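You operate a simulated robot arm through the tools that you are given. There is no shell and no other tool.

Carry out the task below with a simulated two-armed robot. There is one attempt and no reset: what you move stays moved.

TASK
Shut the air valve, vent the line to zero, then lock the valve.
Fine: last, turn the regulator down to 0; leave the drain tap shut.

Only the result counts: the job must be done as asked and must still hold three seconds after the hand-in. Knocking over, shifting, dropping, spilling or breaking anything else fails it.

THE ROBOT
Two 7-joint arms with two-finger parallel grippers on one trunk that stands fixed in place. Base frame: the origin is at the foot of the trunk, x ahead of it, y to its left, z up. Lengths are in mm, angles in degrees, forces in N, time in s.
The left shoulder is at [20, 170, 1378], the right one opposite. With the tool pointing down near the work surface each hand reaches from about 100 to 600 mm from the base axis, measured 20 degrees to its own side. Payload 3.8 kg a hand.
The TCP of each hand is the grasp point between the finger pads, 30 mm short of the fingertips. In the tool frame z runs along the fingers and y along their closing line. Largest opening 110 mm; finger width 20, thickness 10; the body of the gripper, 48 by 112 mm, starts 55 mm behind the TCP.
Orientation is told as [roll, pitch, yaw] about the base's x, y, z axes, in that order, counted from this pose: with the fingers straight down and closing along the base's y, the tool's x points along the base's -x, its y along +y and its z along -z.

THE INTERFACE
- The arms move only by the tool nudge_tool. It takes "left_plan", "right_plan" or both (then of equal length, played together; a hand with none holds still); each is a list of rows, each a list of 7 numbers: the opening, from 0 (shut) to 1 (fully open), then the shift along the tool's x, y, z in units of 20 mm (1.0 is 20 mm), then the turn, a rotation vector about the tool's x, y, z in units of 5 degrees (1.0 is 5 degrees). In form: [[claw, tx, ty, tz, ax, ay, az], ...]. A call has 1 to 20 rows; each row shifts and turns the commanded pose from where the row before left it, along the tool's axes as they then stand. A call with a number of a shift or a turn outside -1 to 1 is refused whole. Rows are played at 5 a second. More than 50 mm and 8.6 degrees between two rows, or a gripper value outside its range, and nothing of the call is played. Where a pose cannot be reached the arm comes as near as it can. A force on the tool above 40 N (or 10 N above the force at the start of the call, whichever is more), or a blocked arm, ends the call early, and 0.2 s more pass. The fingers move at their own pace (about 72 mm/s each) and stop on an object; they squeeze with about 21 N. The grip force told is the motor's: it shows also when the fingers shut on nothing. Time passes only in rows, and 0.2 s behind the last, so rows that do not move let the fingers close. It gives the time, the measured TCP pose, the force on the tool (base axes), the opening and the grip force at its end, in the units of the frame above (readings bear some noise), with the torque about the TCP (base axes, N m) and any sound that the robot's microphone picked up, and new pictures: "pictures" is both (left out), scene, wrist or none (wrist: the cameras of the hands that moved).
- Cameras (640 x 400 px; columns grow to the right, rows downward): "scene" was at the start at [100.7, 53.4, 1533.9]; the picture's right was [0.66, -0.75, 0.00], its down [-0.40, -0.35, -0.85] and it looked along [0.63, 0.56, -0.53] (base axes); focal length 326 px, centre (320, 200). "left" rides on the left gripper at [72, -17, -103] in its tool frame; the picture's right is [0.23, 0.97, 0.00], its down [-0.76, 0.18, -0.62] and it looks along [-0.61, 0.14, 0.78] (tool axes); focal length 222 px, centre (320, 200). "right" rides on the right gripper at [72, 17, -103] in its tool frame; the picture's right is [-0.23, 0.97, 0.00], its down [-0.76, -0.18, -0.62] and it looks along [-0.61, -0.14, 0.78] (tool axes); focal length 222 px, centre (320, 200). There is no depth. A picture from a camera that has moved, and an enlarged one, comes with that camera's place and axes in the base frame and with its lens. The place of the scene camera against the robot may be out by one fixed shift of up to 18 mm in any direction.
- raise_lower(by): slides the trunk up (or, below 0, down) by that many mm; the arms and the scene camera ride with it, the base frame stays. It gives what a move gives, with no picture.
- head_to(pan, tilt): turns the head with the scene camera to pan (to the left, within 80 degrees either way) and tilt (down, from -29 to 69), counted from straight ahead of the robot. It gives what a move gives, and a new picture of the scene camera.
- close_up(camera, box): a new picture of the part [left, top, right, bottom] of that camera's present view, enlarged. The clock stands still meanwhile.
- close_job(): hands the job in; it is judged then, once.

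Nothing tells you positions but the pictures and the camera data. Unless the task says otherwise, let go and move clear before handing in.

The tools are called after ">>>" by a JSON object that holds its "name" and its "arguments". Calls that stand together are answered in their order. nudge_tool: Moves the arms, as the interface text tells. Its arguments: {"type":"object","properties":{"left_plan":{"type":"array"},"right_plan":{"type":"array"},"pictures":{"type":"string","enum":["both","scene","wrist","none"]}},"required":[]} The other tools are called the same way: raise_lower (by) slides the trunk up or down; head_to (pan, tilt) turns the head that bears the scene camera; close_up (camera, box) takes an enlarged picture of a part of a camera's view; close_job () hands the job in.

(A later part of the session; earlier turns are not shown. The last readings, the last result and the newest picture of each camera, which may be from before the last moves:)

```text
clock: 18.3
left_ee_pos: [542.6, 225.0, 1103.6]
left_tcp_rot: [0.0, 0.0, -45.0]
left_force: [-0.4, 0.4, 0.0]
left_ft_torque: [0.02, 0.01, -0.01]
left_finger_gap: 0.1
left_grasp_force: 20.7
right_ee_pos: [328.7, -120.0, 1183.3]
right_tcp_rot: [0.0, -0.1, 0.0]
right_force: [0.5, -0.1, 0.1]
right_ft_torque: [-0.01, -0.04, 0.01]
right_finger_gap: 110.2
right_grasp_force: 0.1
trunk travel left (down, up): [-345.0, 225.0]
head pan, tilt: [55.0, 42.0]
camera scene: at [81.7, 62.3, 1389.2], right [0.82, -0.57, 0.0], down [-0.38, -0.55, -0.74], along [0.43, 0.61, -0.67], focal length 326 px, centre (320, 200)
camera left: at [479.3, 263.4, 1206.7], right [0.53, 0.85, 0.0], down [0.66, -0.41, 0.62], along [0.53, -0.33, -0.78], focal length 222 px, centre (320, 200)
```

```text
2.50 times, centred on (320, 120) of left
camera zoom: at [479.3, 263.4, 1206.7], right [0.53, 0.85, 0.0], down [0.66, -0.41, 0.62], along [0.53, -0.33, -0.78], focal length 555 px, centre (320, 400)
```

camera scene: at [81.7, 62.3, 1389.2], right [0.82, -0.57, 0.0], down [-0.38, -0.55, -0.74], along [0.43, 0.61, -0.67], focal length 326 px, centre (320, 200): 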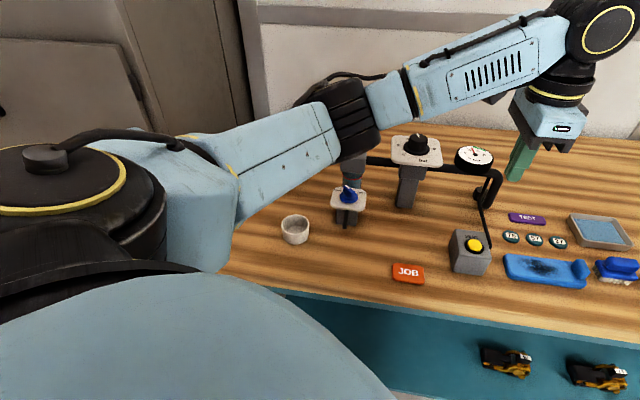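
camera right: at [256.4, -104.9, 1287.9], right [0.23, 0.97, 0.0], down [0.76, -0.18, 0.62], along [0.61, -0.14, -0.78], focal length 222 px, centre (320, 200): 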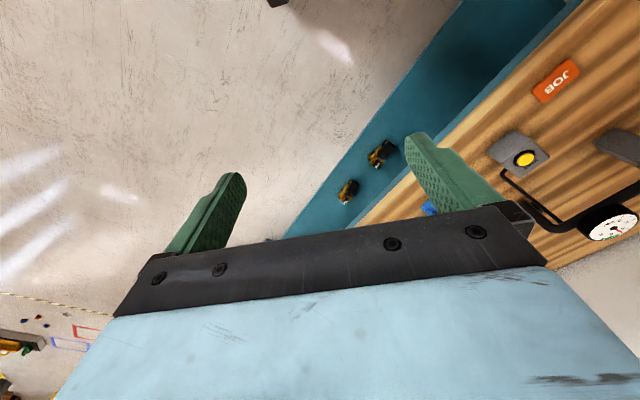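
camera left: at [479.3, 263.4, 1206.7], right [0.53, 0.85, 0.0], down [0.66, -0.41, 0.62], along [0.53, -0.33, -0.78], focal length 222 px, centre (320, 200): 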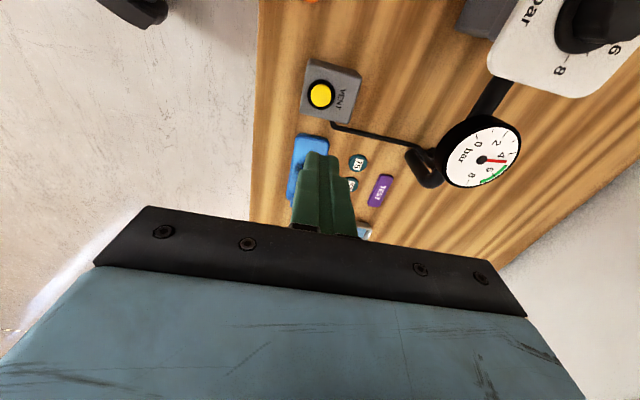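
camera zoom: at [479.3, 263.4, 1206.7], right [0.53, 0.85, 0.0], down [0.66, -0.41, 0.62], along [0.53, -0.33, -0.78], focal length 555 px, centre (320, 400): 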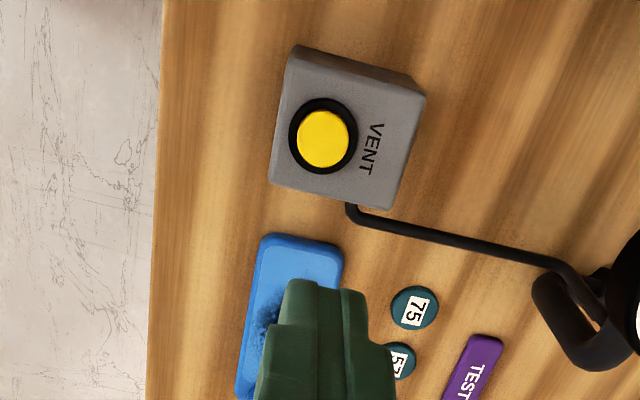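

The wrist camera puts the VENT button at about (542,227,906), right under the fingertips, and it can also see the gauge. I'll come straight down to just above the button.

>>> {"name": "nudge_tool", "arguments": {"left_plan": [[0, 0, 0.05, 1, 0, 0, 0], [0, 0, 0.05, 1, 0, 0, 0], [0, 0, 0, 1, 0, 0, 0], [0, 0, 0, 1, 0, 0, 0], [0, 0, 0, 1, 0, 0, 0], [0, 0, 0, 1, 0, 0, 0], [0, 0, 0, 1, 0, 0, 0], [0, 0, 0, 0.5, 0, 0, 0]]}}

>>> {"name": "close_up", "arguments": {"camera": "scene", "box": [430, 130, 530, 280]}}

>>> {"name": "close_up", "arguments": {"camera": "left", "box": [240, 60, 400, 200]}}

```text
clock: 20.1
left_ee_pos: [544.6, 226.7, 953.0]
left_tcp_rot: [0.0, -0.1, -45.0]
left_force: [-0.2, -0.7, -0.3]
left_ft_torque: [0.01, -0.01, 0.04]
left_finger_gap: 0.0
left_grasp_force: 20.9
right_ee_pos: [327.7, -120.4, 1184.9]
right_tcp_rot: [0.1, 0.0, 0.0]
right_force: [-0.3, 0.3, -0.6]
right_ft_torque: [-0.04, -0.02, 0.0]
right_finger_gap: 110.0
right_grasp_force: 0.1
trunk travel left (down, up): [-345.0, 225.0]
head pan, tilt: [55.0, 42.0]
camera scene: at [81.6, 62.8, 1389.2], right [0.82, -0.57, 0.0], down [-0.38, -0.55, -0.74], along [0.43, 0.61, -0.67], focal length 326 px, centre (320, 200)
camera left: at [482.0, 264.1, 1056.5], right [0.53, 0.85, 0.0], down [0.66, -0.41, 0.62], along [0.53, -0.33, -0.78], focal length 222 px, centre (320, 200)
```

scene: 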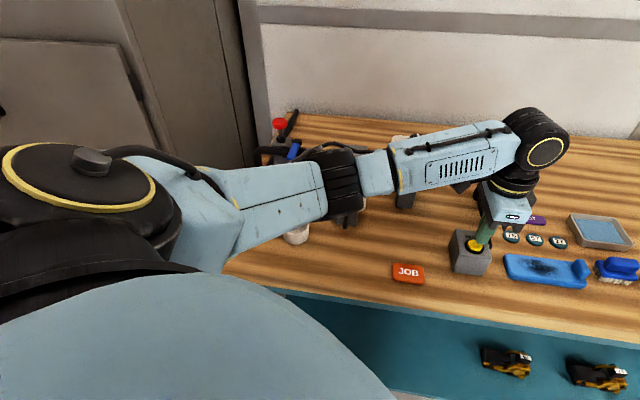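
left: 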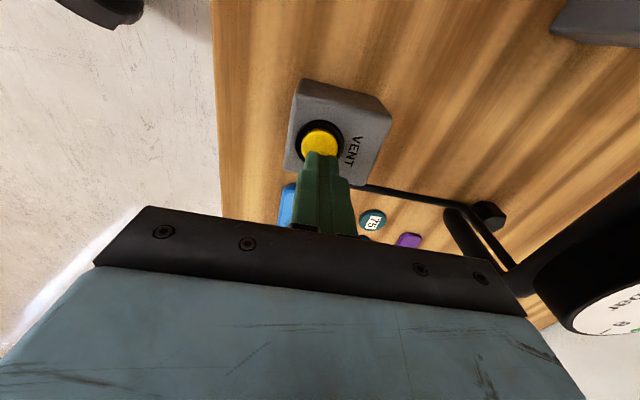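

```text
2.67 times, centred on (480, 205) of scene
camera zoom: at [81.6, 62.8, 1389.2], right [0.82, -0.57, 0.0], down [-0.38, -0.55, -0.74], along [0.43, 0.61, -0.67], focal length 869 px, centre (-107, 187)
```

zoom: 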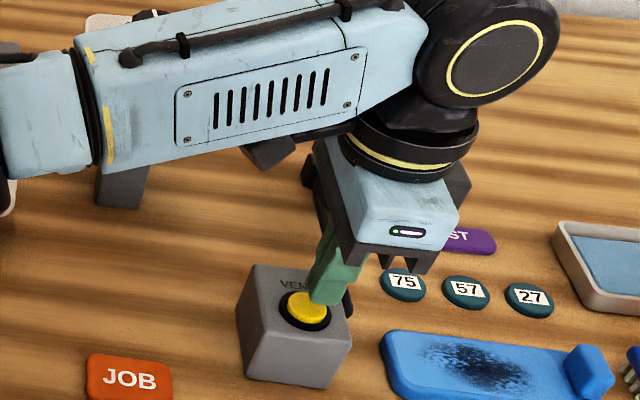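

```text
2.86 times, centred on (320, 130) of left
camera zoom: at [482.0, 264.1, 1056.5], right [0.53, 0.85, 0.0], down [0.66, -0.41, 0.62], along [0.53, -0.33, -0.78], focal length 635 px, centre (320, 400)
```

zoom: 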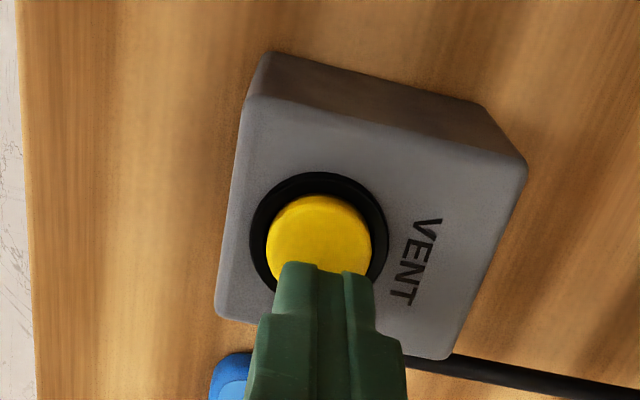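

The fingertips are about 20 mm above the button, but the left forearm hides the gauge from the scene camera. I'll check whether the right wrist camera can see the gauge.

>>> {"name": "close_up", "arguments": {"camera": "right", "box": [480, 120, 640, 280]}}

>>> {"name": "close_up", "arguments": {"camera": "left", "box": [540, 230, 640, 360]}}

```text
2.50 times, centred on (560, 200) of right
camera zoom: at [256.7, -104.5, 1287.8], right [0.23, 0.97, 0.0], down [0.76, -0.18, 0.62], along [0.61, -0.14, -0.78], focal length 555 px, centre (-280, 200)
```

zoom: 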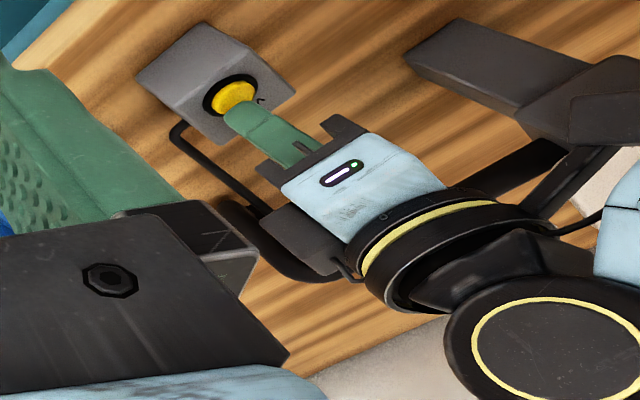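

```text
3.08 times, centred on (590, 295) of left
camera zoom: at [482.0, 264.1, 1056.5], right [0.53, 0.85, 0.0], down [0.66, -0.41, 0.62], along [0.53, -0.33, -0.78], focal length 684 px, centre (-511, -92)
```

zoom: 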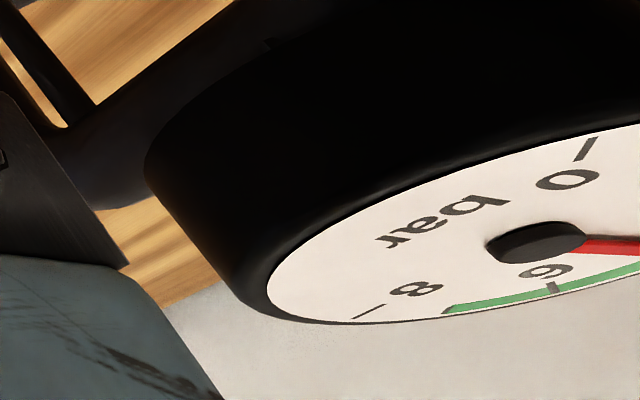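

The left wrist camera still sees the gauge's 0 tick and needle hub, which will do. I'll press down slowly onto the button.

>>> {"name": "nudge_tool", "arguments": {"left_plan": [[0, 0, 0, 0.3, 0, 0, 0], [0, 0, 0, 0.3, 0, 0, 0], [0, 0, 0, 0.15, 0, 0, 0], [0, 0, 0, 0.15, 0, 0, 0], [0, 0, 0, 0.15, 0, 0, 0], [0, 0, 0, 0.15, 0, 0, 0]], "pictures": "wrist"}}

>>> {"name": "close_up", "arguments": {"camera": "left", "box": [540, 230, 640, 360]}}

>>> {"name": "close_up", "arguments": {"camera": "left", "box": [240, 60, 400, 200]}}

```text
clock: 21.6
left_ee_pos: [545.9, 226.7, 939.0]
left_tcp_rot: [0.5, -0.8, -45.1]
left_force: [-10.3, -1.0, 21.6]
left_ft_torque: [0.13, 0.5, 0.04]
left_finger_gap: 0.1
left_grasp_force: 21.3
right_ee_pos: [326.9, -120.3, 1184.7]
right_tcp_rot: [0.0, -0.1, -0.1]
right_force: [0.5, 0.6, 0.2]
right_ft_torque: [-0.04, 0.02, 0.01]
right_finger_gap: 109.9
right_grasp_force: 0.2
trunk travel left (down, up): [-345.0, 225.0]
head pan, tilt: [55.0, 42.0]
heard: click
stopped in row 6 (left hand): the force on the tool passed its limit at 42 N (the readings are from after the stop); the commanded pose is now the measured one
camera left: at [482.3, 265.1, 1041.5], right [0.53, 0.85, 0.0], down [0.65, -0.41, 0.64], along [0.54, -0.33, -0.77], focal length 222 px, centre (320, 200)
```

left: 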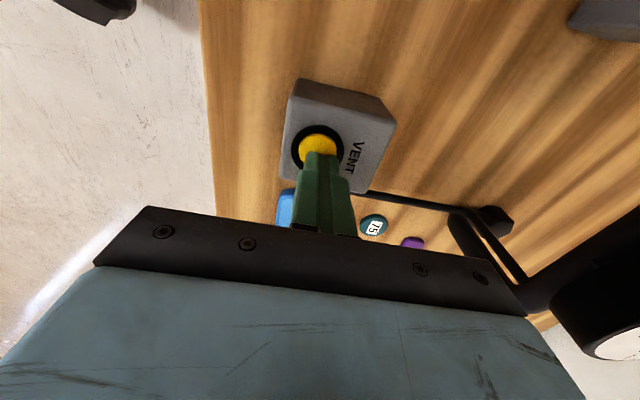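

```text
3.08 times, centred on (590, 295) of left
camera zoom: at [482.3, 265.1, 1041.5], right [0.53, 0.85, 0.0], down [0.65, -0.41, 0.64], along [0.54, -0.33, -0.77], focal length 684 px, centre (-511, -92)
```

zoom: 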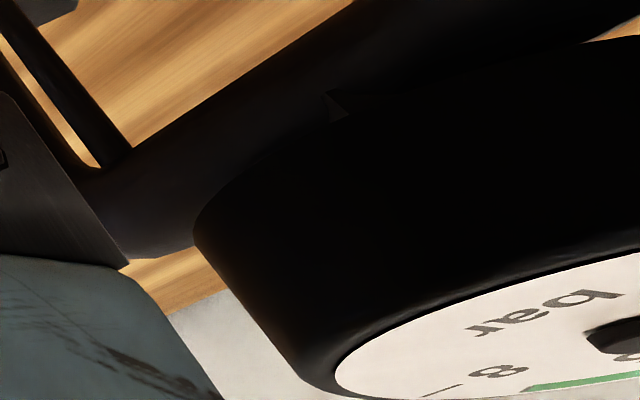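

```text
2.86 times, centred on (320, 130) of left
camera zoom: at [482.3, 265.1, 1041.5], right [0.53, 0.85, 0.0], down [0.65, -0.41, 0.64], along [0.54, -0.33, -0.77], focal length 635 px, centre (320, 400)
```

zoom: 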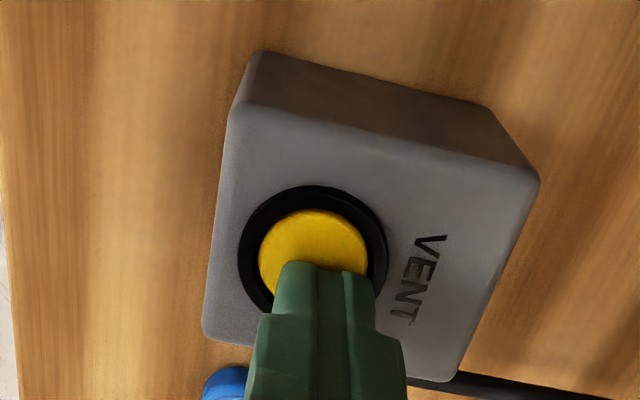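

I heard a click, so the button is pressed in and held at about 24 N. I'll hold still for four seconds to let the line vent.

>>> {"name": "nudge_tool", "arguments": {"left_plan": [[0, 0, 0, 0, 0, 0, 0], [0, 0, 0, 0, 0, 0, 0], [0, 0, 0, 0, 0, 0, 0], [0, 0, 0, 0, 0, 0, 0], [0, 0, 0, 0, 0, 0, 0], [0, 0, 0, 0, 0, 0, 0], [0, 0, 0, 0, 0, 0, 0], [0, 0, 0, 0, 0, 0, 0], [0, 0, 0, 0, 0, 0, 0], [0, 0, 0, 0, 0, 0, 0], [0, 0, 0, 0, 0, 0, 0], [0, 0, 0, 0, 0, 0, 0], [0, 0, 0, 0, 0, 0, 0], [0, 0, 0, 0, 0, 0, 0], [0, 0, 0, 0, 0, 0, 0], [0, 0, 0, 0, 0, 0, 0], [0, 0, 0, 0, 0, 0, 0], [0, 0, 0, 0, 0, 0, 0], [0, 0, 0, 0, 0, 0, 0], [0, 0, 0, 0, 0, 0, 0]], "pictures": "wrist"}}

>>> {"name": "close_up", "arguments": {"camera": "left", "box": [560, 270, 640, 370]}}

>>> {"name": "close_up", "arguments": {"camera": "right", "box": [540, 120, 640, 220]}}

```text
clock: 25.8
left_ee_pos: [547.2, 226.3, 938.9]
left_tcp_rot: [0.5, -0.7, -45.1]
left_force: [-1.1, -1.8, 29.2]
left_ft_torque: [0.06, 0.18, -0.05]
left_finger_gap: 0.0
left_grasp_force: 20.7
right_ee_pos: [325.4, -120.9, 1184.4]
right_tcp_rot: [0.1, -0.1, 0.0]
right_force: [-0.1, 0.4, -0.8]
right_ft_torque: [0.0, -0.01, 0.0]
right_finger_gap: 110.2
right_grasp_force: 0.1
trunk travel left (down, up): [-345.0, 225.0]
head pan, tilt: [55.0, 42.0]
camera left: at [482.2, 264.7, 1040.8], right [0.53, 0.85, 0.01], down [0.65, -0.41, 0.63], along [0.54, -0.33, -0.77], focal length 222 px, centre (320, 200)
```

left: 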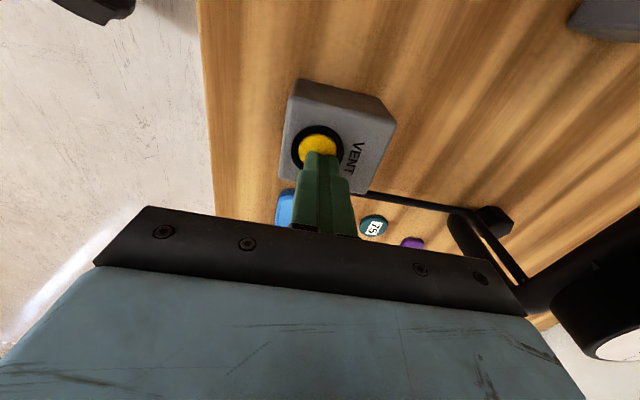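

```text
4.00 times, centred on (600, 320) of left
camera zoom: at [482.2, 264.7, 1040.8], right [0.53, 0.85, 0.01], down [0.65, -0.41, 0.63], along [0.54, -0.33, -0.77], focal length 888 px, centre (-800, -280)
```

zoom: 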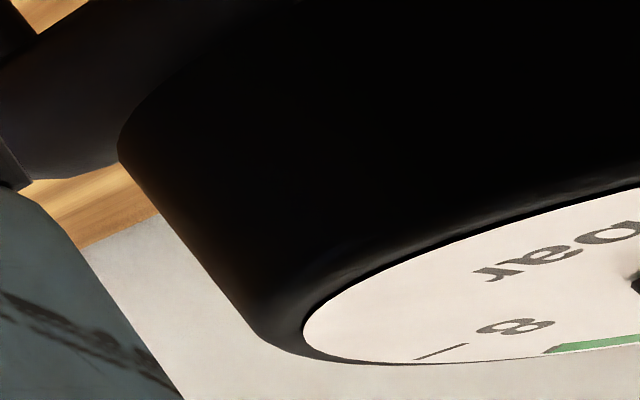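

```text
4.00 times, centred on (590, 170) of right
camera zoom: at [254.2, -105.7, 1288.3], right [0.23, 0.97, 0.0], down [0.76, -0.18, 0.62], along [0.61, -0.14, -0.78], focal length 888 px, centre (-760, 320)
```

zoom: 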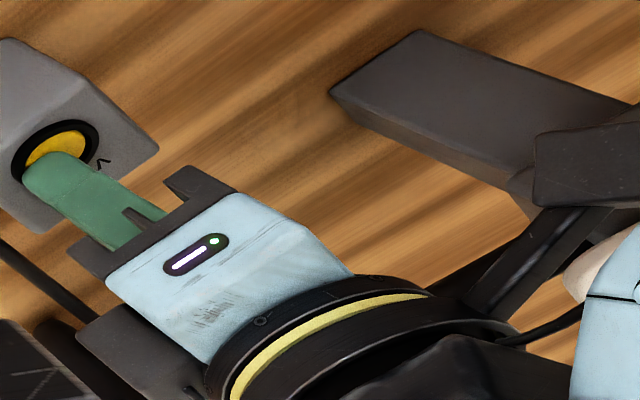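

I've held for 4 s, but the needle is just out of this camera's frame. I'll lift off and read the gauge.

>>> {"name": "nudge_tool", "arguments": {"left_plan": [[0, 0, 0, -0.5, 0, 0, 0], [0, 0, 0, -1, 0, 0, 0], [0, 0, 0, -1, 0, 0, 0], [0, 0, 0, -1, 0, 0, 0], [0, 0, 0, -1, 0, 0, 0]], "pictures": "wrist"}}

>>> {"name": "close_up", "arguments": {"camera": "left", "box": [480, 120, 640, 260]}}

```text
clock: 26.9
left_ee_pos: [547.9, 228.7, 1024.7]
left_tcp_rot: [0.3, -0.5, -45.1]
left_force: [-0.1, 0.2, 0.3]
left_ft_torque: [-0.02, 0.0, -0.03]
left_finger_gap: 0.1
left_grasp_force: 21.3
right_ee_pos: [328.0, -118.1, 1184.0]
right_tcp_rot: [-0.1, 0.1, 0.0]
right_force: [-0.2, -0.8, -0.3]
right_ft_torque: [0.0, 0.02, 0.0]
right_finger_gap: 109.8
right_grasp_force: 0.0
trunk travel left (down, up): [-345.0, 225.0]
head pan, tilt: [55.0, 42.0]
camera left: at [484.0, 265.5, 1128.5], right [0.53, 0.85, 0.0], down [0.66, -0.41, 0.63], along [0.54, -0.33, -0.78], focal length 222 px, centre (320, 200)
```

left: 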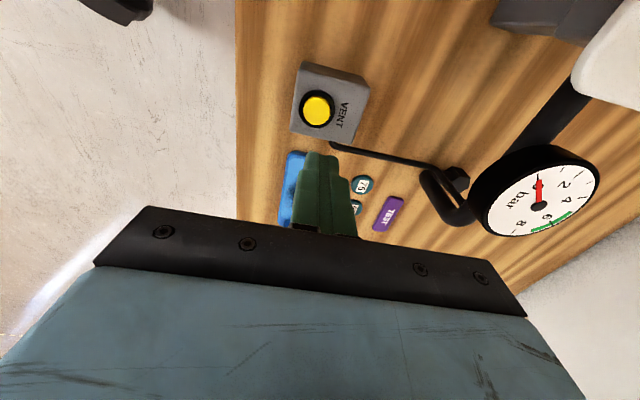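

```text
2.86 times, centred on (560, 190) of left
camera zoom: at [484.0, 265.5, 1128.5], right [0.53, 0.85, 0.0], down [0.66, -0.41, 0.63], along [0.54, -0.33, -0.78], focal length 635 px, centre (-366, 229)
```

zoom: 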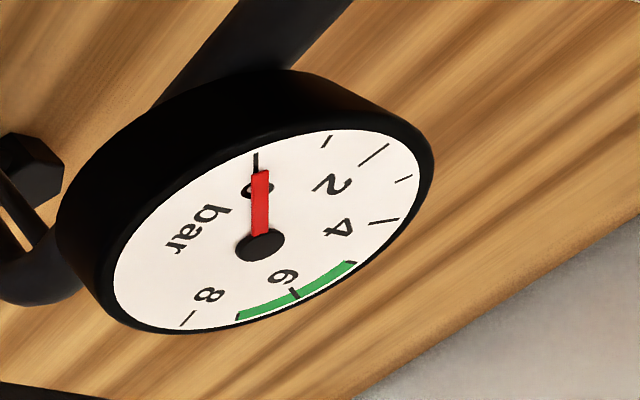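

The gauge needle points at the 0 mark, so the line is vented. I'll lift, turn the tool back to its neutral heading and travel back toward the red knob of the lock.

>>> {"name": "nudge_tool", "arguments": {"left_plan": [[0, 0, 0, -0.5, 0, 0, -1], [0, 0, 0, -0.5, 0, 0, -1], [0, 0, 0, -0.5, 0, 0, -1], [0, 0, 0, -0.5, 0, 0, -1], [0, 0, 0, -0.5, 0, 0, -1], [0, 0, 0, -0.5, 0, 0, -1], [0, 0, 0, -0.5, 0, 0, -1], [0, 0, 0, -0.5, 0, 0, -1], [0, 0, 0, -0.5, 0, 0, -1], [0, 0.393, 0.98, 0, 0, 0, 0], [0, 0.393, 0.98, 0, 0, 0, 0], [0, 0.393, 0.98, 0, 0, 0, 0], [0, 0.393, 0.98, 0, 0, 0, 0], [0, 0.393, 0.98, 0, 0, 0, 0], [0, 0.393, 0.98, 0, 0, 0, 0], [0, 0.393, 0.98, 0, 0, 0, 0], [0, 0.393, 0.98, 0, 0, 0, 0], [0, 0.393, 0.98, 0, 0, 0, 0], [0, 0.393, 0.98, 0, 0, 0, 0], [0, 0.393, 0.98, 0, 0, 0, 0]]}}

>>> {"name": "close_up", "arguments": {"camera": "scene", "box": [440, 135, 510, 185]}}

>>> {"name": "close_up", "arguments": {"camera": "left", "box": [240, 30, 440, 180]}}

```text
clock: 31.1
left_ee_pos: [460.1, 444.4, 1114.2]
left_tcp_rot: [-0.2, -0.7, -0.1]
left_force: [-0.4, -0.4, 0.6]
left_ft_torque: [-0.02, -0.01, -0.01]
left_finger_gap: 0.1
left_grasp_force: 21.3
right_ee_pos: [327.9, -119.0, 1184.3]
right_tcp_rot: [0.0, 0.0, 0.2]
right_force: [0.1, -0.3, 0.7]
right_ft_torque: [0.0, -0.02, 0.01]
right_finger_gap: 109.7
right_grasp_force: 0.2
trunk travel left (down, up): [-345.0, 225.0]
head pan, tilt: [55.0, 42.0]
camera scene: at [81.4, 63.2, 1389.2], right [0.82, -0.57, 0.0], down [-0.38, -0.55, -0.74], along [0.43, 0.61, -0.67], focal length 326 px, centre (320, 200)
camera left: at [385.7, 426.0, 1216.9], right [-0.23, 0.97, -0.01], down [0.76, 0.18, 0.63], along [0.62, 0.14, -0.78], focal length 222 px, centre (320, 200)
```

scene: 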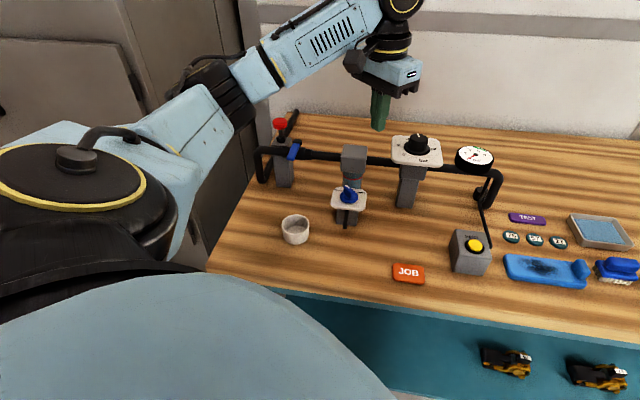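
left: 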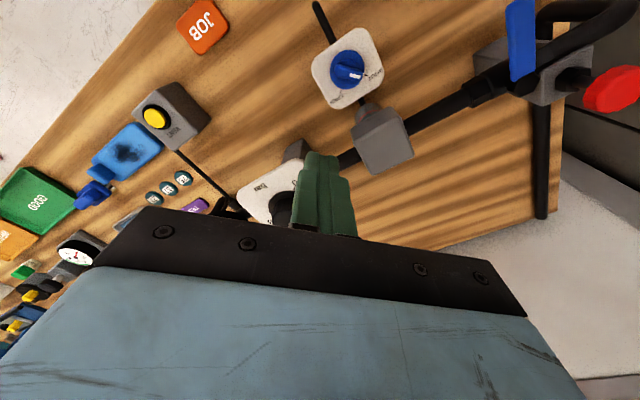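

```text
8.00 times, centred on (475, 160) of scene
camera zoom: at [81.4, 63.2, 1389.2], right [0.82, -0.57, 0.0], down [-0.38, -0.55, -0.74], along [0.43, 0.61, -0.67], focal length 2607 px, centre (-920, 520)
```

zoom: 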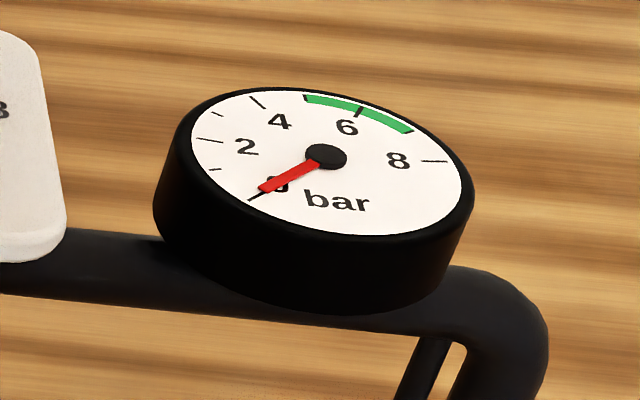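

```text
2.67 times, centred on (340, 105) of left
camera zoom: at [385.7, 426.0, 1216.9], right [-0.23, 0.97, -0.01], down [0.76, 0.18, 0.63], along [0.62, 0.14, -0.78], focal length 592 px, centre (267, 453)
```

zoom: 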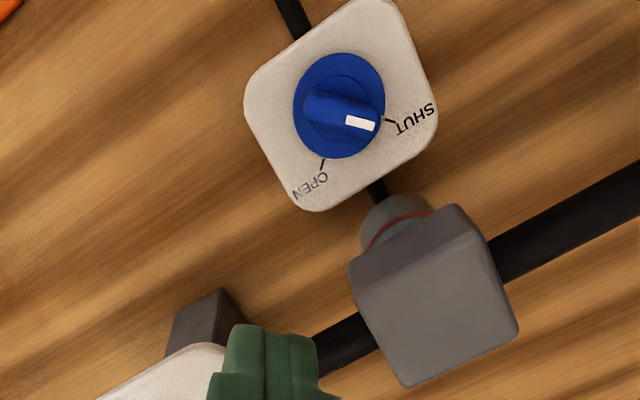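

The scene camera confirms the needle sits on 0 and stays there, and the drain tap still points to SHUT. Moving on to above the red lock knob at about (375,664).

>>> {"name": "nudge_tool", "arguments": {"left_plan": [[0, 0.386, 0.998, 0, 0, 0, 0], [0, 0.386, 0.998, 0, 0, 0, 0], [0, 0.386, 0.998, 0, 0, 0, 0], [0, 0.386, 0.998, 0, 0, 0, 0], [0, 0.386, 0.998, 0, 0, 0, 0], [0, 0.386, 0.998, 0, 0, 0, 0], [0, 0.386, 0.998, 0, 0, 0, 0], [0, 0.386, 0.998, 0, 0, 0, 0], [0, 0.386, 0.998, 0, 0, 0, 0], [0, 0.386, 0.998, 0, 0, 0, 0], [0, 0.386, 0.998, 0, 0, 0, 0]]}}

>>> {"name": "close_up", "arguments": {"camera": "left", "box": [220, 40, 420, 180]}}

>>> {"name": "close_up", "arguments": {"camera": "scene", "box": [250, 60, 350, 170]}}

```text
clock: 33.5
left_ee_pos: [375.3, 666.2, 1111.0]
left_tcp_rot: [-0.2, -0.6, 0.0]
left_force: [0.4, -0.2, 0.1]
left_ft_torque: [-0.01, -0.01, -0.03]
left_finger_gap: 0.0
left_grasp_force: 20.8
right_ee_pos: [327.2, -120.2, 1184.0]
right_tcp_rot: [0.0, 0.0, 0.0]
right_force: [0.3, 0.5, 1.0]
right_ft_torque: [0.01, 0.02, -0.01]
right_finger_gap: 109.7
right_grasp_force: 0.0
trunk travel left (down, up): [-345.0, 225.0]
head pan, tilt: [55.0, 42.0]
camera scene: at [81.4, 63.0, 1389.2], right [0.82, -0.57, 0.0], down [-0.38, -0.55, -0.74], along [0.43, 0.61, -0.67], focal length 326 px, centre (320, 200)
camera left: at [300.5, 646.7, 1213.5], right [-0.23, 0.97, -0.01], down [0.76, 0.18, 0.63], along [0.62, 0.14, -0.78], focal length 222 px, centre (320, 200)
```

scene: 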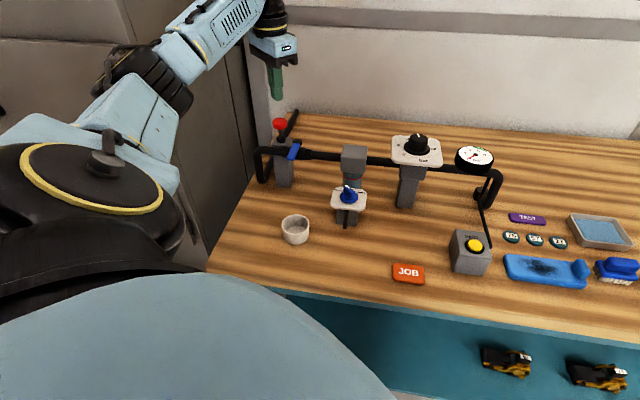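
left: 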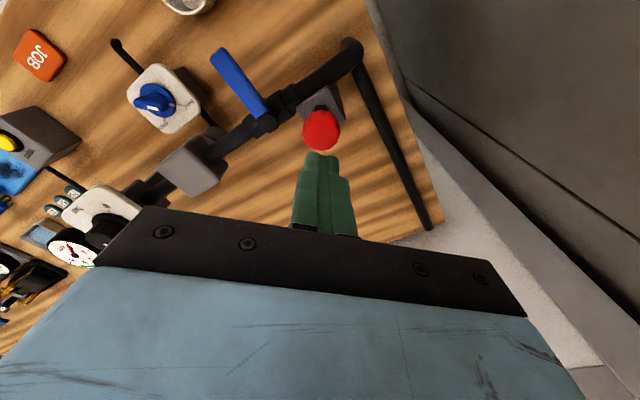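

```text
2.86 times, centred on (320, 110) of left
camera zoom: at [300.5, 646.7, 1213.5], right [-0.23, 0.97, -0.01], down [0.76, 0.18, 0.63], along [0.62, 0.14, -0.78], focal length 635 px, centre (320, 457)
```

zoom: 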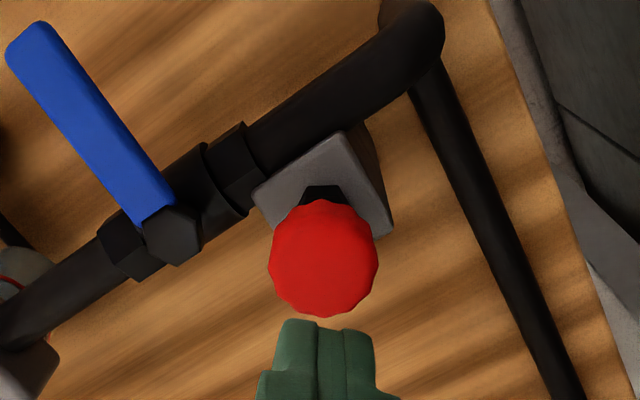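

```text
3.64 times, centred on (300, 115) of scene
camera zoom: at [81.4, 63.0, 1389.2], right [0.82, -0.57, 0.0], down [-0.38, -0.55, -0.74], along [0.43, 0.61, -0.67], focal length 1185 px, centre (393, 509)
```

zoom: 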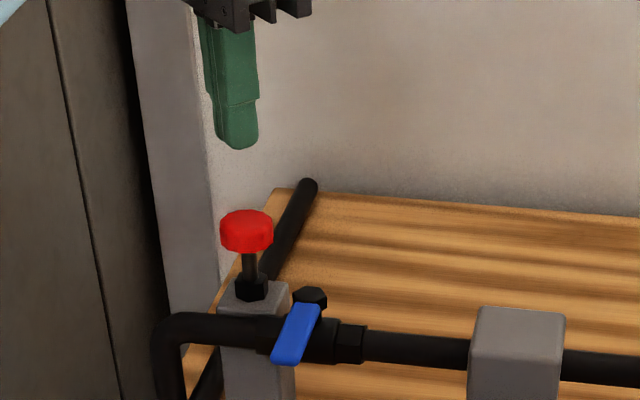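

The fingertips are straight above the red knob, which I place at (374,664) with its top near z≈1030. I'll come down and press gently to see whether it is a push-down lock.

>>> {"name": "nudge_tool", "arguments": {"left_plan": [[0, 0, -0.1, 1, 0, 0, 0], [0, 0, 0, 1, 0, 0, 0], [0, 0, 0, 0.2, 0, 0, 0], [0, 0, 0, 0.2, 0, 0, 0], [0, 0, 0, 0.2, 0, 0, 0], [0, 0, 0, 0.2, 0, 0, 0]]}}

>>> {"name": "close_up", "arguments": {"camera": "scene", "box": [250, 90, 330, 170]}}

```text
clock: 35.0
left_ee_pos: [374.9, 662.9, 1054.6]
left_tcp_rot: [-0.2, -0.6, 0.0]
left_force: [-0.4, 0.2, 0.6]
left_ft_torque: [0.0, -0.02, 0.0]
left_finger_gap: 0.0
left_grasp_force: 21.2
right_ee_pos: [328.7, -119.3, 1184.3]
right_tcp_rot: [0.0, 0.0, -0.1]
right_force: [0.4, -0.6, -0.2]
right_ft_torque: [0.02, -0.02, 0.01]
right_finger_gap: 109.8
right_grasp_force: 0.1
trunk travel left (down, up): [-345.0, 225.0]
head pan, tilt: [55.0, 42.0]
camera scene: at [81.7, 62.9, 1389.1], right [0.82, -0.57, 0.0], down [-0.38, -0.55, -0.74], along [0.43, 0.61, -0.67], focal length 326 px, centre (320, 200)
camera left: at [300.9, 644.6, 1157.9], right [-0.23, 0.97, -0.01], down [0.76, 0.18, 0.63], along [0.61, 0.14, -0.78], focal length 222 px, centre (320, 200)
```

scene: 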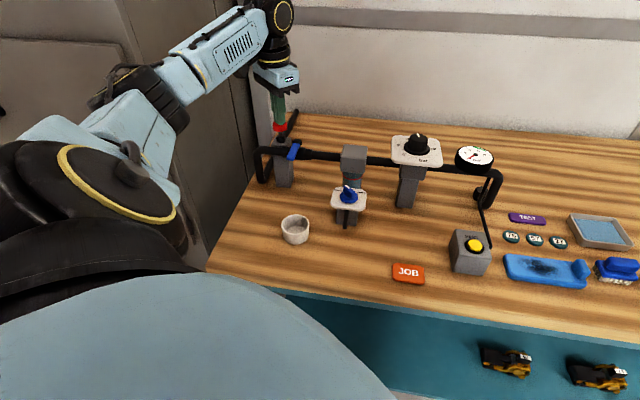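
left: 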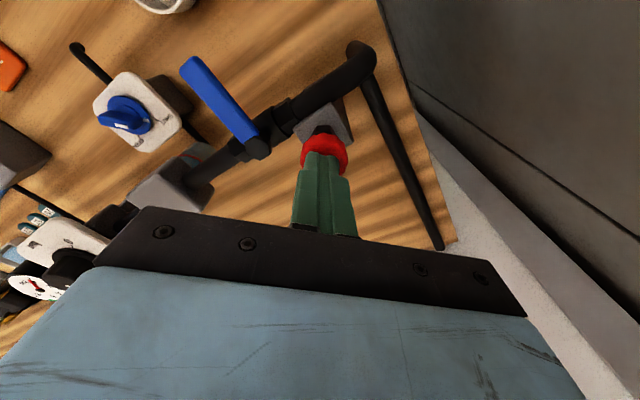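

```text
5.00 times, centred on (290, 130) of scene
camera zoom: at [81.7, 62.9, 1389.1], right [0.82, -0.57, 0.0], down [-0.38, -0.55, -0.74], along [0.43, 0.61, -0.67], focal length 1629 px, centre (470, 550)
```

zoom: 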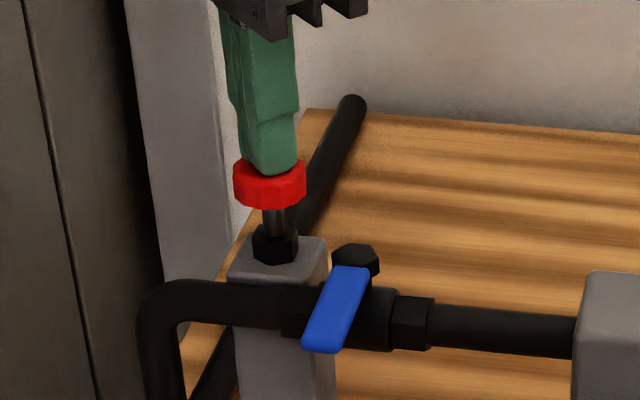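

The knob seems to have gone down a few mm already with hardly any force, so it is a push-down pin. I'll keep pressing in small steps.

>>> {"name": "nudge_tool", "arguments": {"left_plan": [[0, 0, 0, 0.2, 0, 0, 0], [0, 0, 0, 0.2, 0, 0, 0], [0, 0, 0, 0.2, 0, 0, 0]]}}

>>> {"name": "close_up", "arguments": {"camera": "scene", "box": [250, 90, 330, 170]}}

```text
clock: 35.8
left_ee_pos: [373.6, 661.1, 1048.6]
left_tcp_rot: [0.2, -1.0, 0.0]
left_force: [3.6, 9.7, 22.6]
left_ft_torque: [0.25, 0.14, -0.23]
left_finger_gap: 0.0
left_grasp_force: 20.9
right_ee_pos: [327.3, -120.4, 1185.1]
right_tcp_rot: [0.0, -0.1, 0.0]
right_force: [0.4, -0.1, 0.2]
right_ft_torque: [-0.01, -0.02, 0.0]
right_finger_gap: 110.1
right_grasp_force: 0.0
trunk travel left (down, up): [-345.0, 225.0]
head pan, tilt: [55.0, 42.0]
camera scene: at [80.7, 61.7, 1389.6], right [0.82, -0.57, 0.0], down [-0.38, -0.55, -0.74], along [0.43, 0.61, -0.67], focal length 326 px, centre (320, 200)
camera left: at [299.1, 642.8, 1150.9], right [-0.23, 0.97, 0.0], down [0.75, 0.18, 0.64], along [0.62, 0.14, -0.77], focal length 222 px, centre (320, 200)
```

scene: 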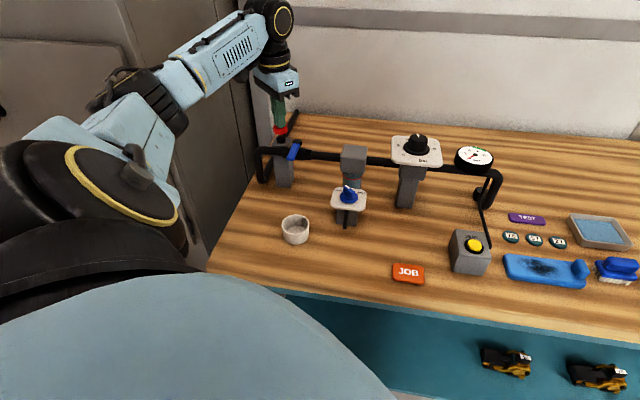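
left: 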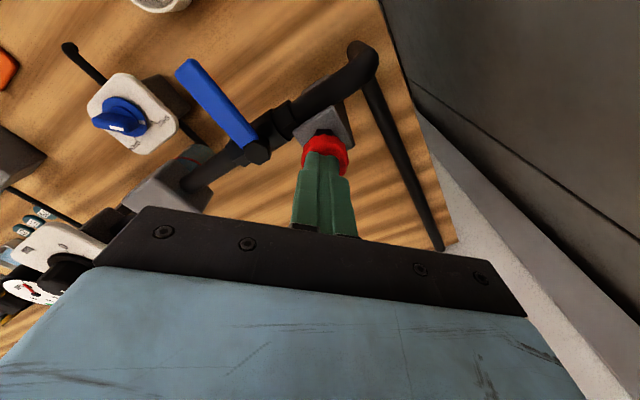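

```text
5.00 times, centred on (290, 130) of scene
camera zoom: at [80.7, 61.7, 1389.6], right [0.82, -0.57, 0.0], down [-0.38, -0.55, -0.74], along [0.43, 0.61, -0.67], focal length 1629 px, centre (470, 550)
```

zoom: 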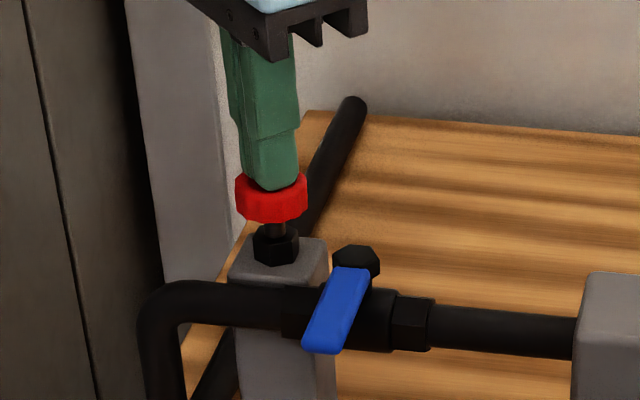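

The knob has gone down further and pushes back at about 23 N, with a little stem still showing. I'll press a bit more for a click or a hard end.

>>> {"name": "nudge_tool", "arguments": {"left_plan": [[0, 0, 0, 0.1, 0, 0, 0], [0, 0, 0, 0.1, 0, 0, 0], [0, 0, 0, 0.1, 0, 0, 0]]}}

>>> {"name": "close_up", "arguments": {"camera": "scene", "box": [250, 90, 330, 170]}}

```text
clock: 36.2
left_ee_pos: [374.5, 662.2, 1049.0]
left_tcp_rot: [0.3, -1.2, 0.1]
left_force: [-3.4, -3.4, 11.5]
left_ft_torque: [-0.16, 0.23, -0.03]
left_finger_gap: 0.0
left_grasp_force: 20.9
right_ee_pos: [327.5, -120.7, 1183.2]
right_tcp_rot: [0.1, 0.0, 0.1]
right_force: [-0.6, 0.5, -0.6]
right_ft_torque: [0.0, -0.04, 0.01]
right_finger_gap: 110.1
right_grasp_force: 0.1
trunk travel left (down, up): [-345.0, 225.0]
head pan, tilt: [55.0, 42.0]
stopped in row 2 (left hand): the force on the tool passed its limit at 42 N (the readings are from after the stop); the commanded pose is now the measured one
camera scene: at [80.6, 61.2, 1389.1], right [0.82, -0.57, 0.0], down [-0.38, -0.55, -0.74], along [0.43, 0.61, -0.67], focal length 326 px, centre (320, 200)
camera left: at [299.5, 643.4, 1150.8], right [-0.23, 0.97, 0.0], down [0.75, 0.18, 0.64], along [0.62, 0.15, -0.77], focal length 222 px, centre (320, 200)
```

scene: 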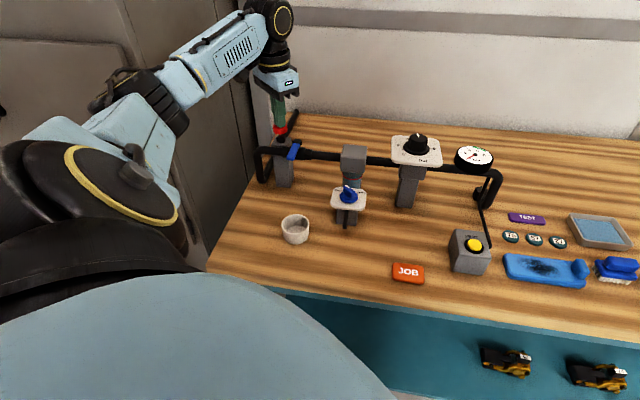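
left: 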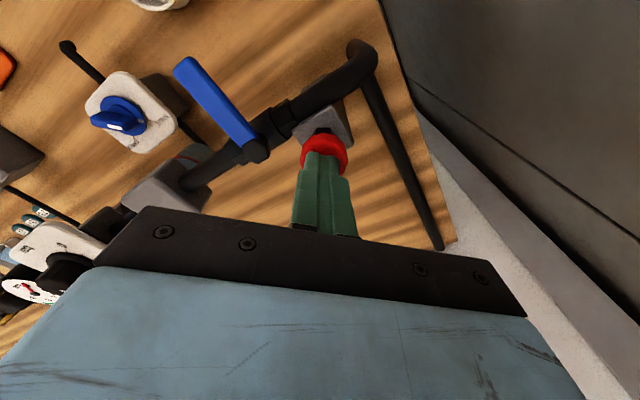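

```text
5.00 times, centred on (290, 130) of scene
camera zoom: at [80.6, 61.2, 1389.1], right [0.82, -0.57, 0.0], down [-0.38, -0.55, -0.74], along [0.43, 0.61, -0.67], focal length 1629 px, centre (470, 550)
```

zoom: 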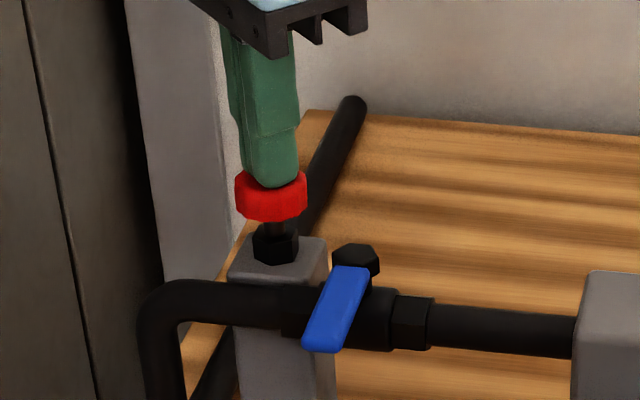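

It reached a hard end at 42 N without a click. I'll lift off slowly and see whether the knob stays down.

>>> {"name": "nudge_tool", "arguments": {"left_plan": [[0, 0, 0, -0.3, 0, 0, 0], [0, 0, 0, -0.7, 0, 0, 0], [0, 0, 0, -1, 0, 0, 0], [0, 0, 0, -1, 0, 0, 0]]}}

>>> {"name": "close_up", "arguments": {"camera": "scene", "box": [250, 90, 330, 170]}}

>>> {"name": "close_up", "arguments": {"camera": "left", "box": [220, 40, 420, 180]}}

```text
clock: 37.2
left_ee_pos: [373.8, 664.1, 1109.2]
left_tcp_rot: [0.2, -1.1, 0.1]
left_force: [0.3, 0.2, -0.1]
left_ft_torque: [-0.01, 0.02, -0.01]
left_finger_gap: 0.1
left_grasp_force: 21.0
right_ee_pos: [328.4, -120.7, 1185.1]
right_tcp_rot: [0.0, 0.0, 0.0]
right_force: [0.1, 0.3, -0.3]
right_ft_torque: [0.0, -0.03, 0.01]
right_finger_gap: 110.2
right_grasp_force: 0.1
trunk travel left (down, up): [-345.0, 225.0]
head pan, tilt: [55.0, 42.0]
camera scene: at [81.5, 62.4, 1389.2], right [0.82, -0.57, 0.0], down [-0.38, -0.55, -0.74], along [0.43, 0.61, -0.67], focal length 326 px, centre (320, 200)
camera left: at [299.0, 644.9, 1210.8], right [-0.23, 0.97, 0.0], down [0.75, 0.18, 0.64], along [0.62, 0.14, -0.77], focal length 222 px, centre (320, 200)
```

scene: 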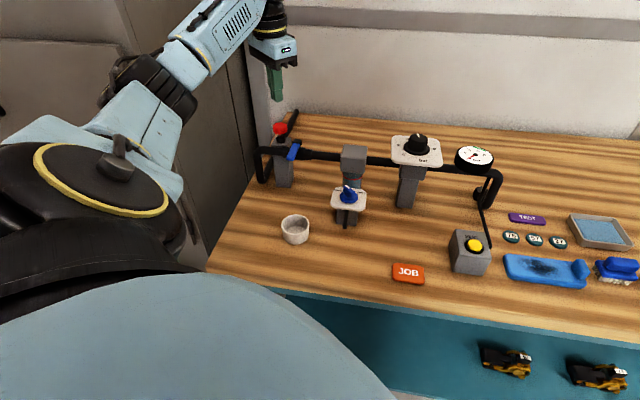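
left: 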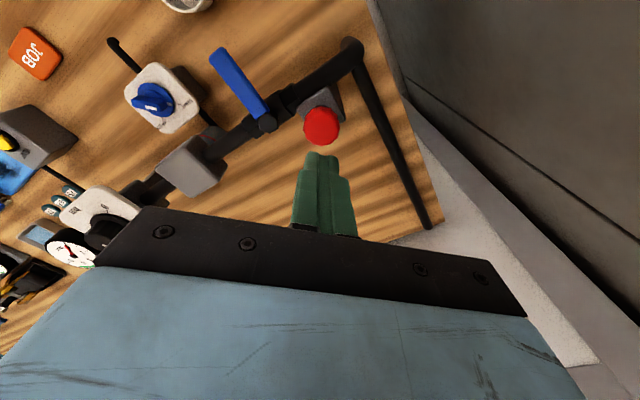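

```text
5.00 times, centred on (290, 130) of scene
camera zoom: at [81.5, 62.4, 1389.2], right [0.82, -0.57, 0.0], down [-0.38, -0.55, -0.74], along [0.43, 0.61, -0.67], focal length 1629 px, centre (470, 550)
```

zoom: 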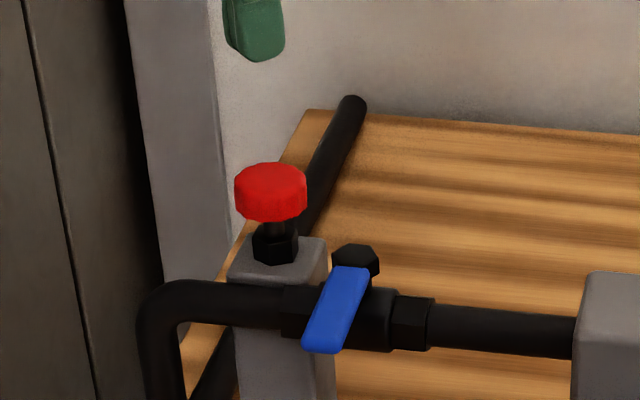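

```text
2.86 times, centred on (320, 110) of left
camera zoom: at [299.0, 644.9, 1210.8], right [-0.23, 0.97, 0.0], down [0.75, 0.18, 0.64], along [0.62, 0.14, -0.77], focal length 635 px, centre (320, 457)
```

zoom: 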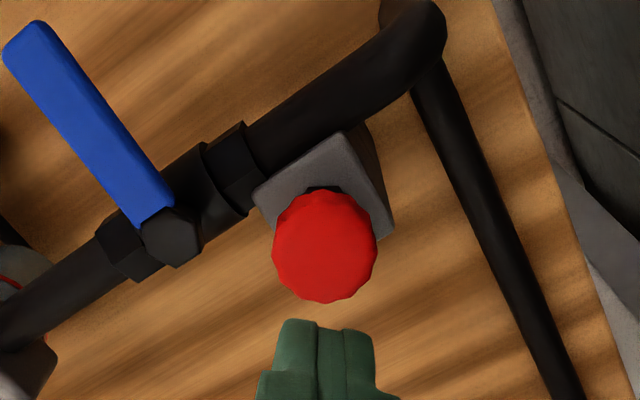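

The knob stayed down about 14 mm lower than before, and the lever is unmoved. I'll zoom in on it to check whether the pin has really engaged.

>>> {"name": "close_up", "arguments": {"camera": "scene", "box": [262, 115, 312, 165]}}

>>> {"name": "close_up", "arguments": {"camera": "left", "box": [295, 80, 355, 150]}}

>>> {"name": "close_up", "arguments": {"camera": "scene", "box": [440, 135, 510, 185]}}

>>> {"name": "close_up", "arguments": {"camera": "scene", "box": [380, 125, 450, 185]}}

```text
8.00 times, centred on (287, 140) of scene
camera zoom: at [81.5, 62.4, 1389.2], right [0.82, -0.57, 0.0], down [-0.38, -0.55, -0.74], along [0.43, 0.61, -0.67], focal length 2607 px, centre (584, 680)
```

zoom: 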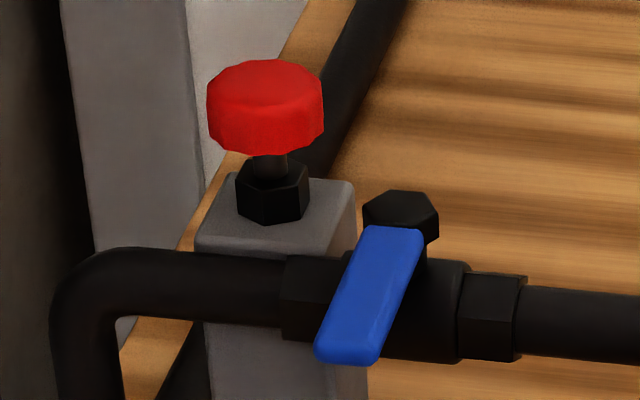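

```text
5.71 times, centred on (325, 115) of left
camera zoom: at [299.0, 644.9, 1210.8], right [-0.23, 0.97, 0.0], down [0.75, 0.18, 0.64], along [0.62, 0.14, -0.77], focal length 1269 px, centre (291, 686)
```

zoom: 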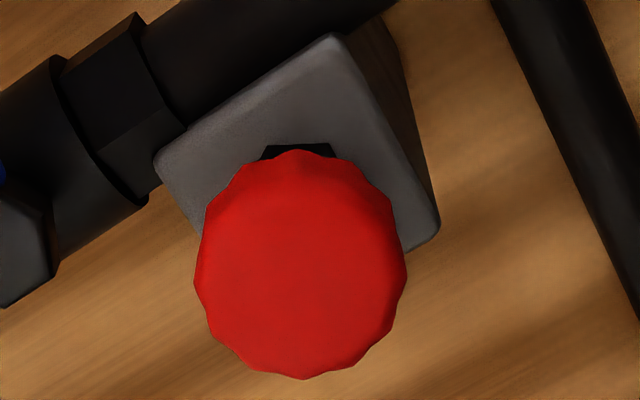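

```text
8.00 times, centred on (475, 160) of scene
camera zoom: at [81.5, 62.4, 1389.2], right [0.82, -0.57, 0.0], down [-0.38, -0.55, -0.74], along [0.43, 0.61, -0.67], focal length 2607 px, centre (-920, 520)
```

zoom: 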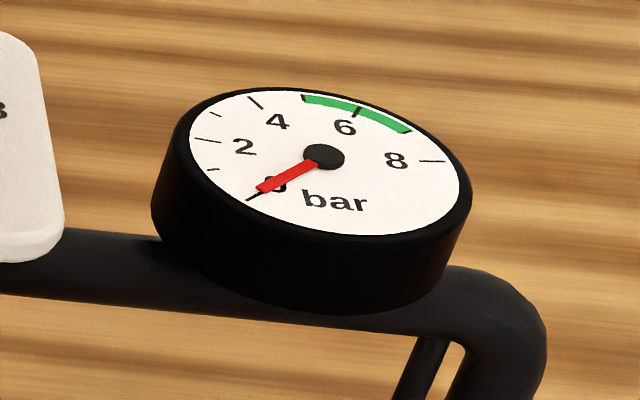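

```text
6.67 times, centred on (415, 155) of scene
camera zoom: at [81.5, 62.4, 1389.2], right [0.82, -0.57, 0.0], down [-0.38, -0.55, -0.74], along [0.43, 0.61, -0.67], focal length 2173 px, centre (-313, 500)
```

zoom: 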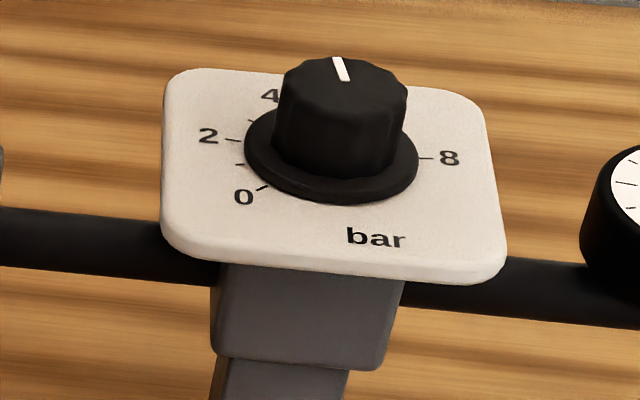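

The pin appears to be at a hard stop, with no spring-back, the gauge on 0 and the lever still square. To be sure it is locked, I'll set the closed fingers beside the lever's other side and give it a very light test touch.

>>> {"name": "nudge_tool", "arguments": {"left_plan": [[0, 0.55, -0.73, 0, 0, 0.22, 0], [0, 0.55, -0.73, 0, 0, 0, 0], [0, 0.55, -0.73, 0, 0, 0, 0], [0, 0.55, -0.73, 0, 0, 0, 0], [0, 0, 0, 0, 0, 0, 1], [0, 0, 0, 0, 0, 0, 1], [0, 0, 0, 0, 0, 0, 1], [0, 0, 0, 0, 0, 0, 1], [0, 0, 0, 0, 0, 0, 1], [0, 0, 0, 0, 0, 0, 1], [0, 0, 0, 0, 0, 0, 1], [0, 0, 0, 0, 0, 0, 1], [0, 0, 0, 0, 0, 0, 1]], "pictures": "wrist"}}

>>> {"name": "close_up", "arguments": {"camera": "left", "box": [240, 0, 440, 200]}}

```text
clock: 40.0
left_ee_pos: [330.1, 603.2, 1106.2]
left_tcp_rot: [0.1, 0.2, -45.0]
left_force: [0.1, 0.5, -0.7]
left_ft_torque: [-0.04, -0.04, -0.03]
left_finger_gap: 0.0
left_grasp_force: 20.9
right_ee_pos: [328.1, -118.7, 1185.3]
right_tcp_rot: [0.0, 0.0, 0.0]
right_force: [0.2, 0.4, -0.6]
right_ft_torque: [0.0, -0.04, -0.01]
right_finger_gap: 109.9
right_grasp_force: 0.0
trunk travel left (down, up): [-345.0, 225.0]
head pan, tilt: [55.0, 42.0]
camera left: at [267.1, 642.1, 1210.0], right [0.53, 0.85, 0.0], down [0.66, -0.41, 0.62], along [0.53, -0.33, -0.78], focal length 222 px, centre (320, 200)
```

left: 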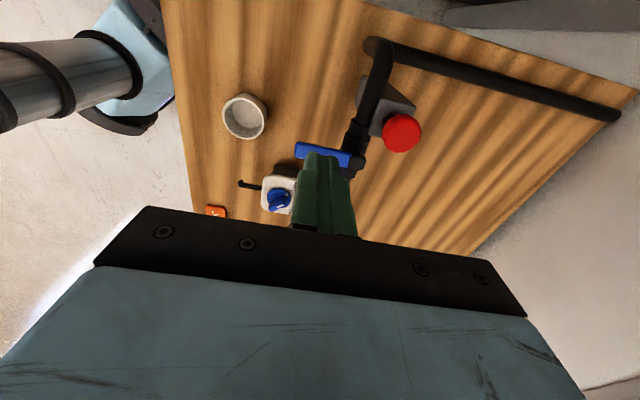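

```text
2.00 times, centred on (340, 100) of left
camera zoom: at [267.1, 642.1, 1210.0], right [0.53, 0.85, 0.0], down [0.66, -0.41, 0.62], along [0.53, -0.33, -0.78], focal length 444 px, centre (280, 400)
```

zoom: 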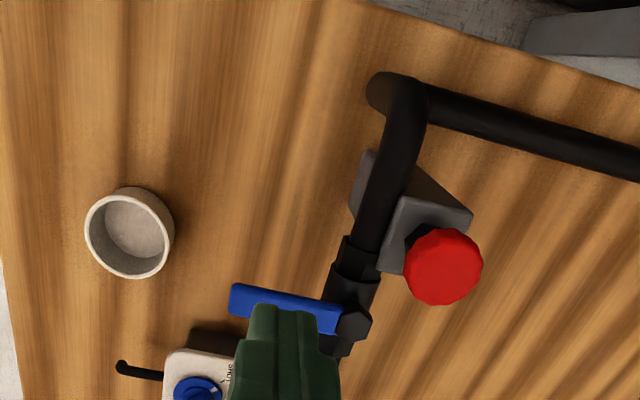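

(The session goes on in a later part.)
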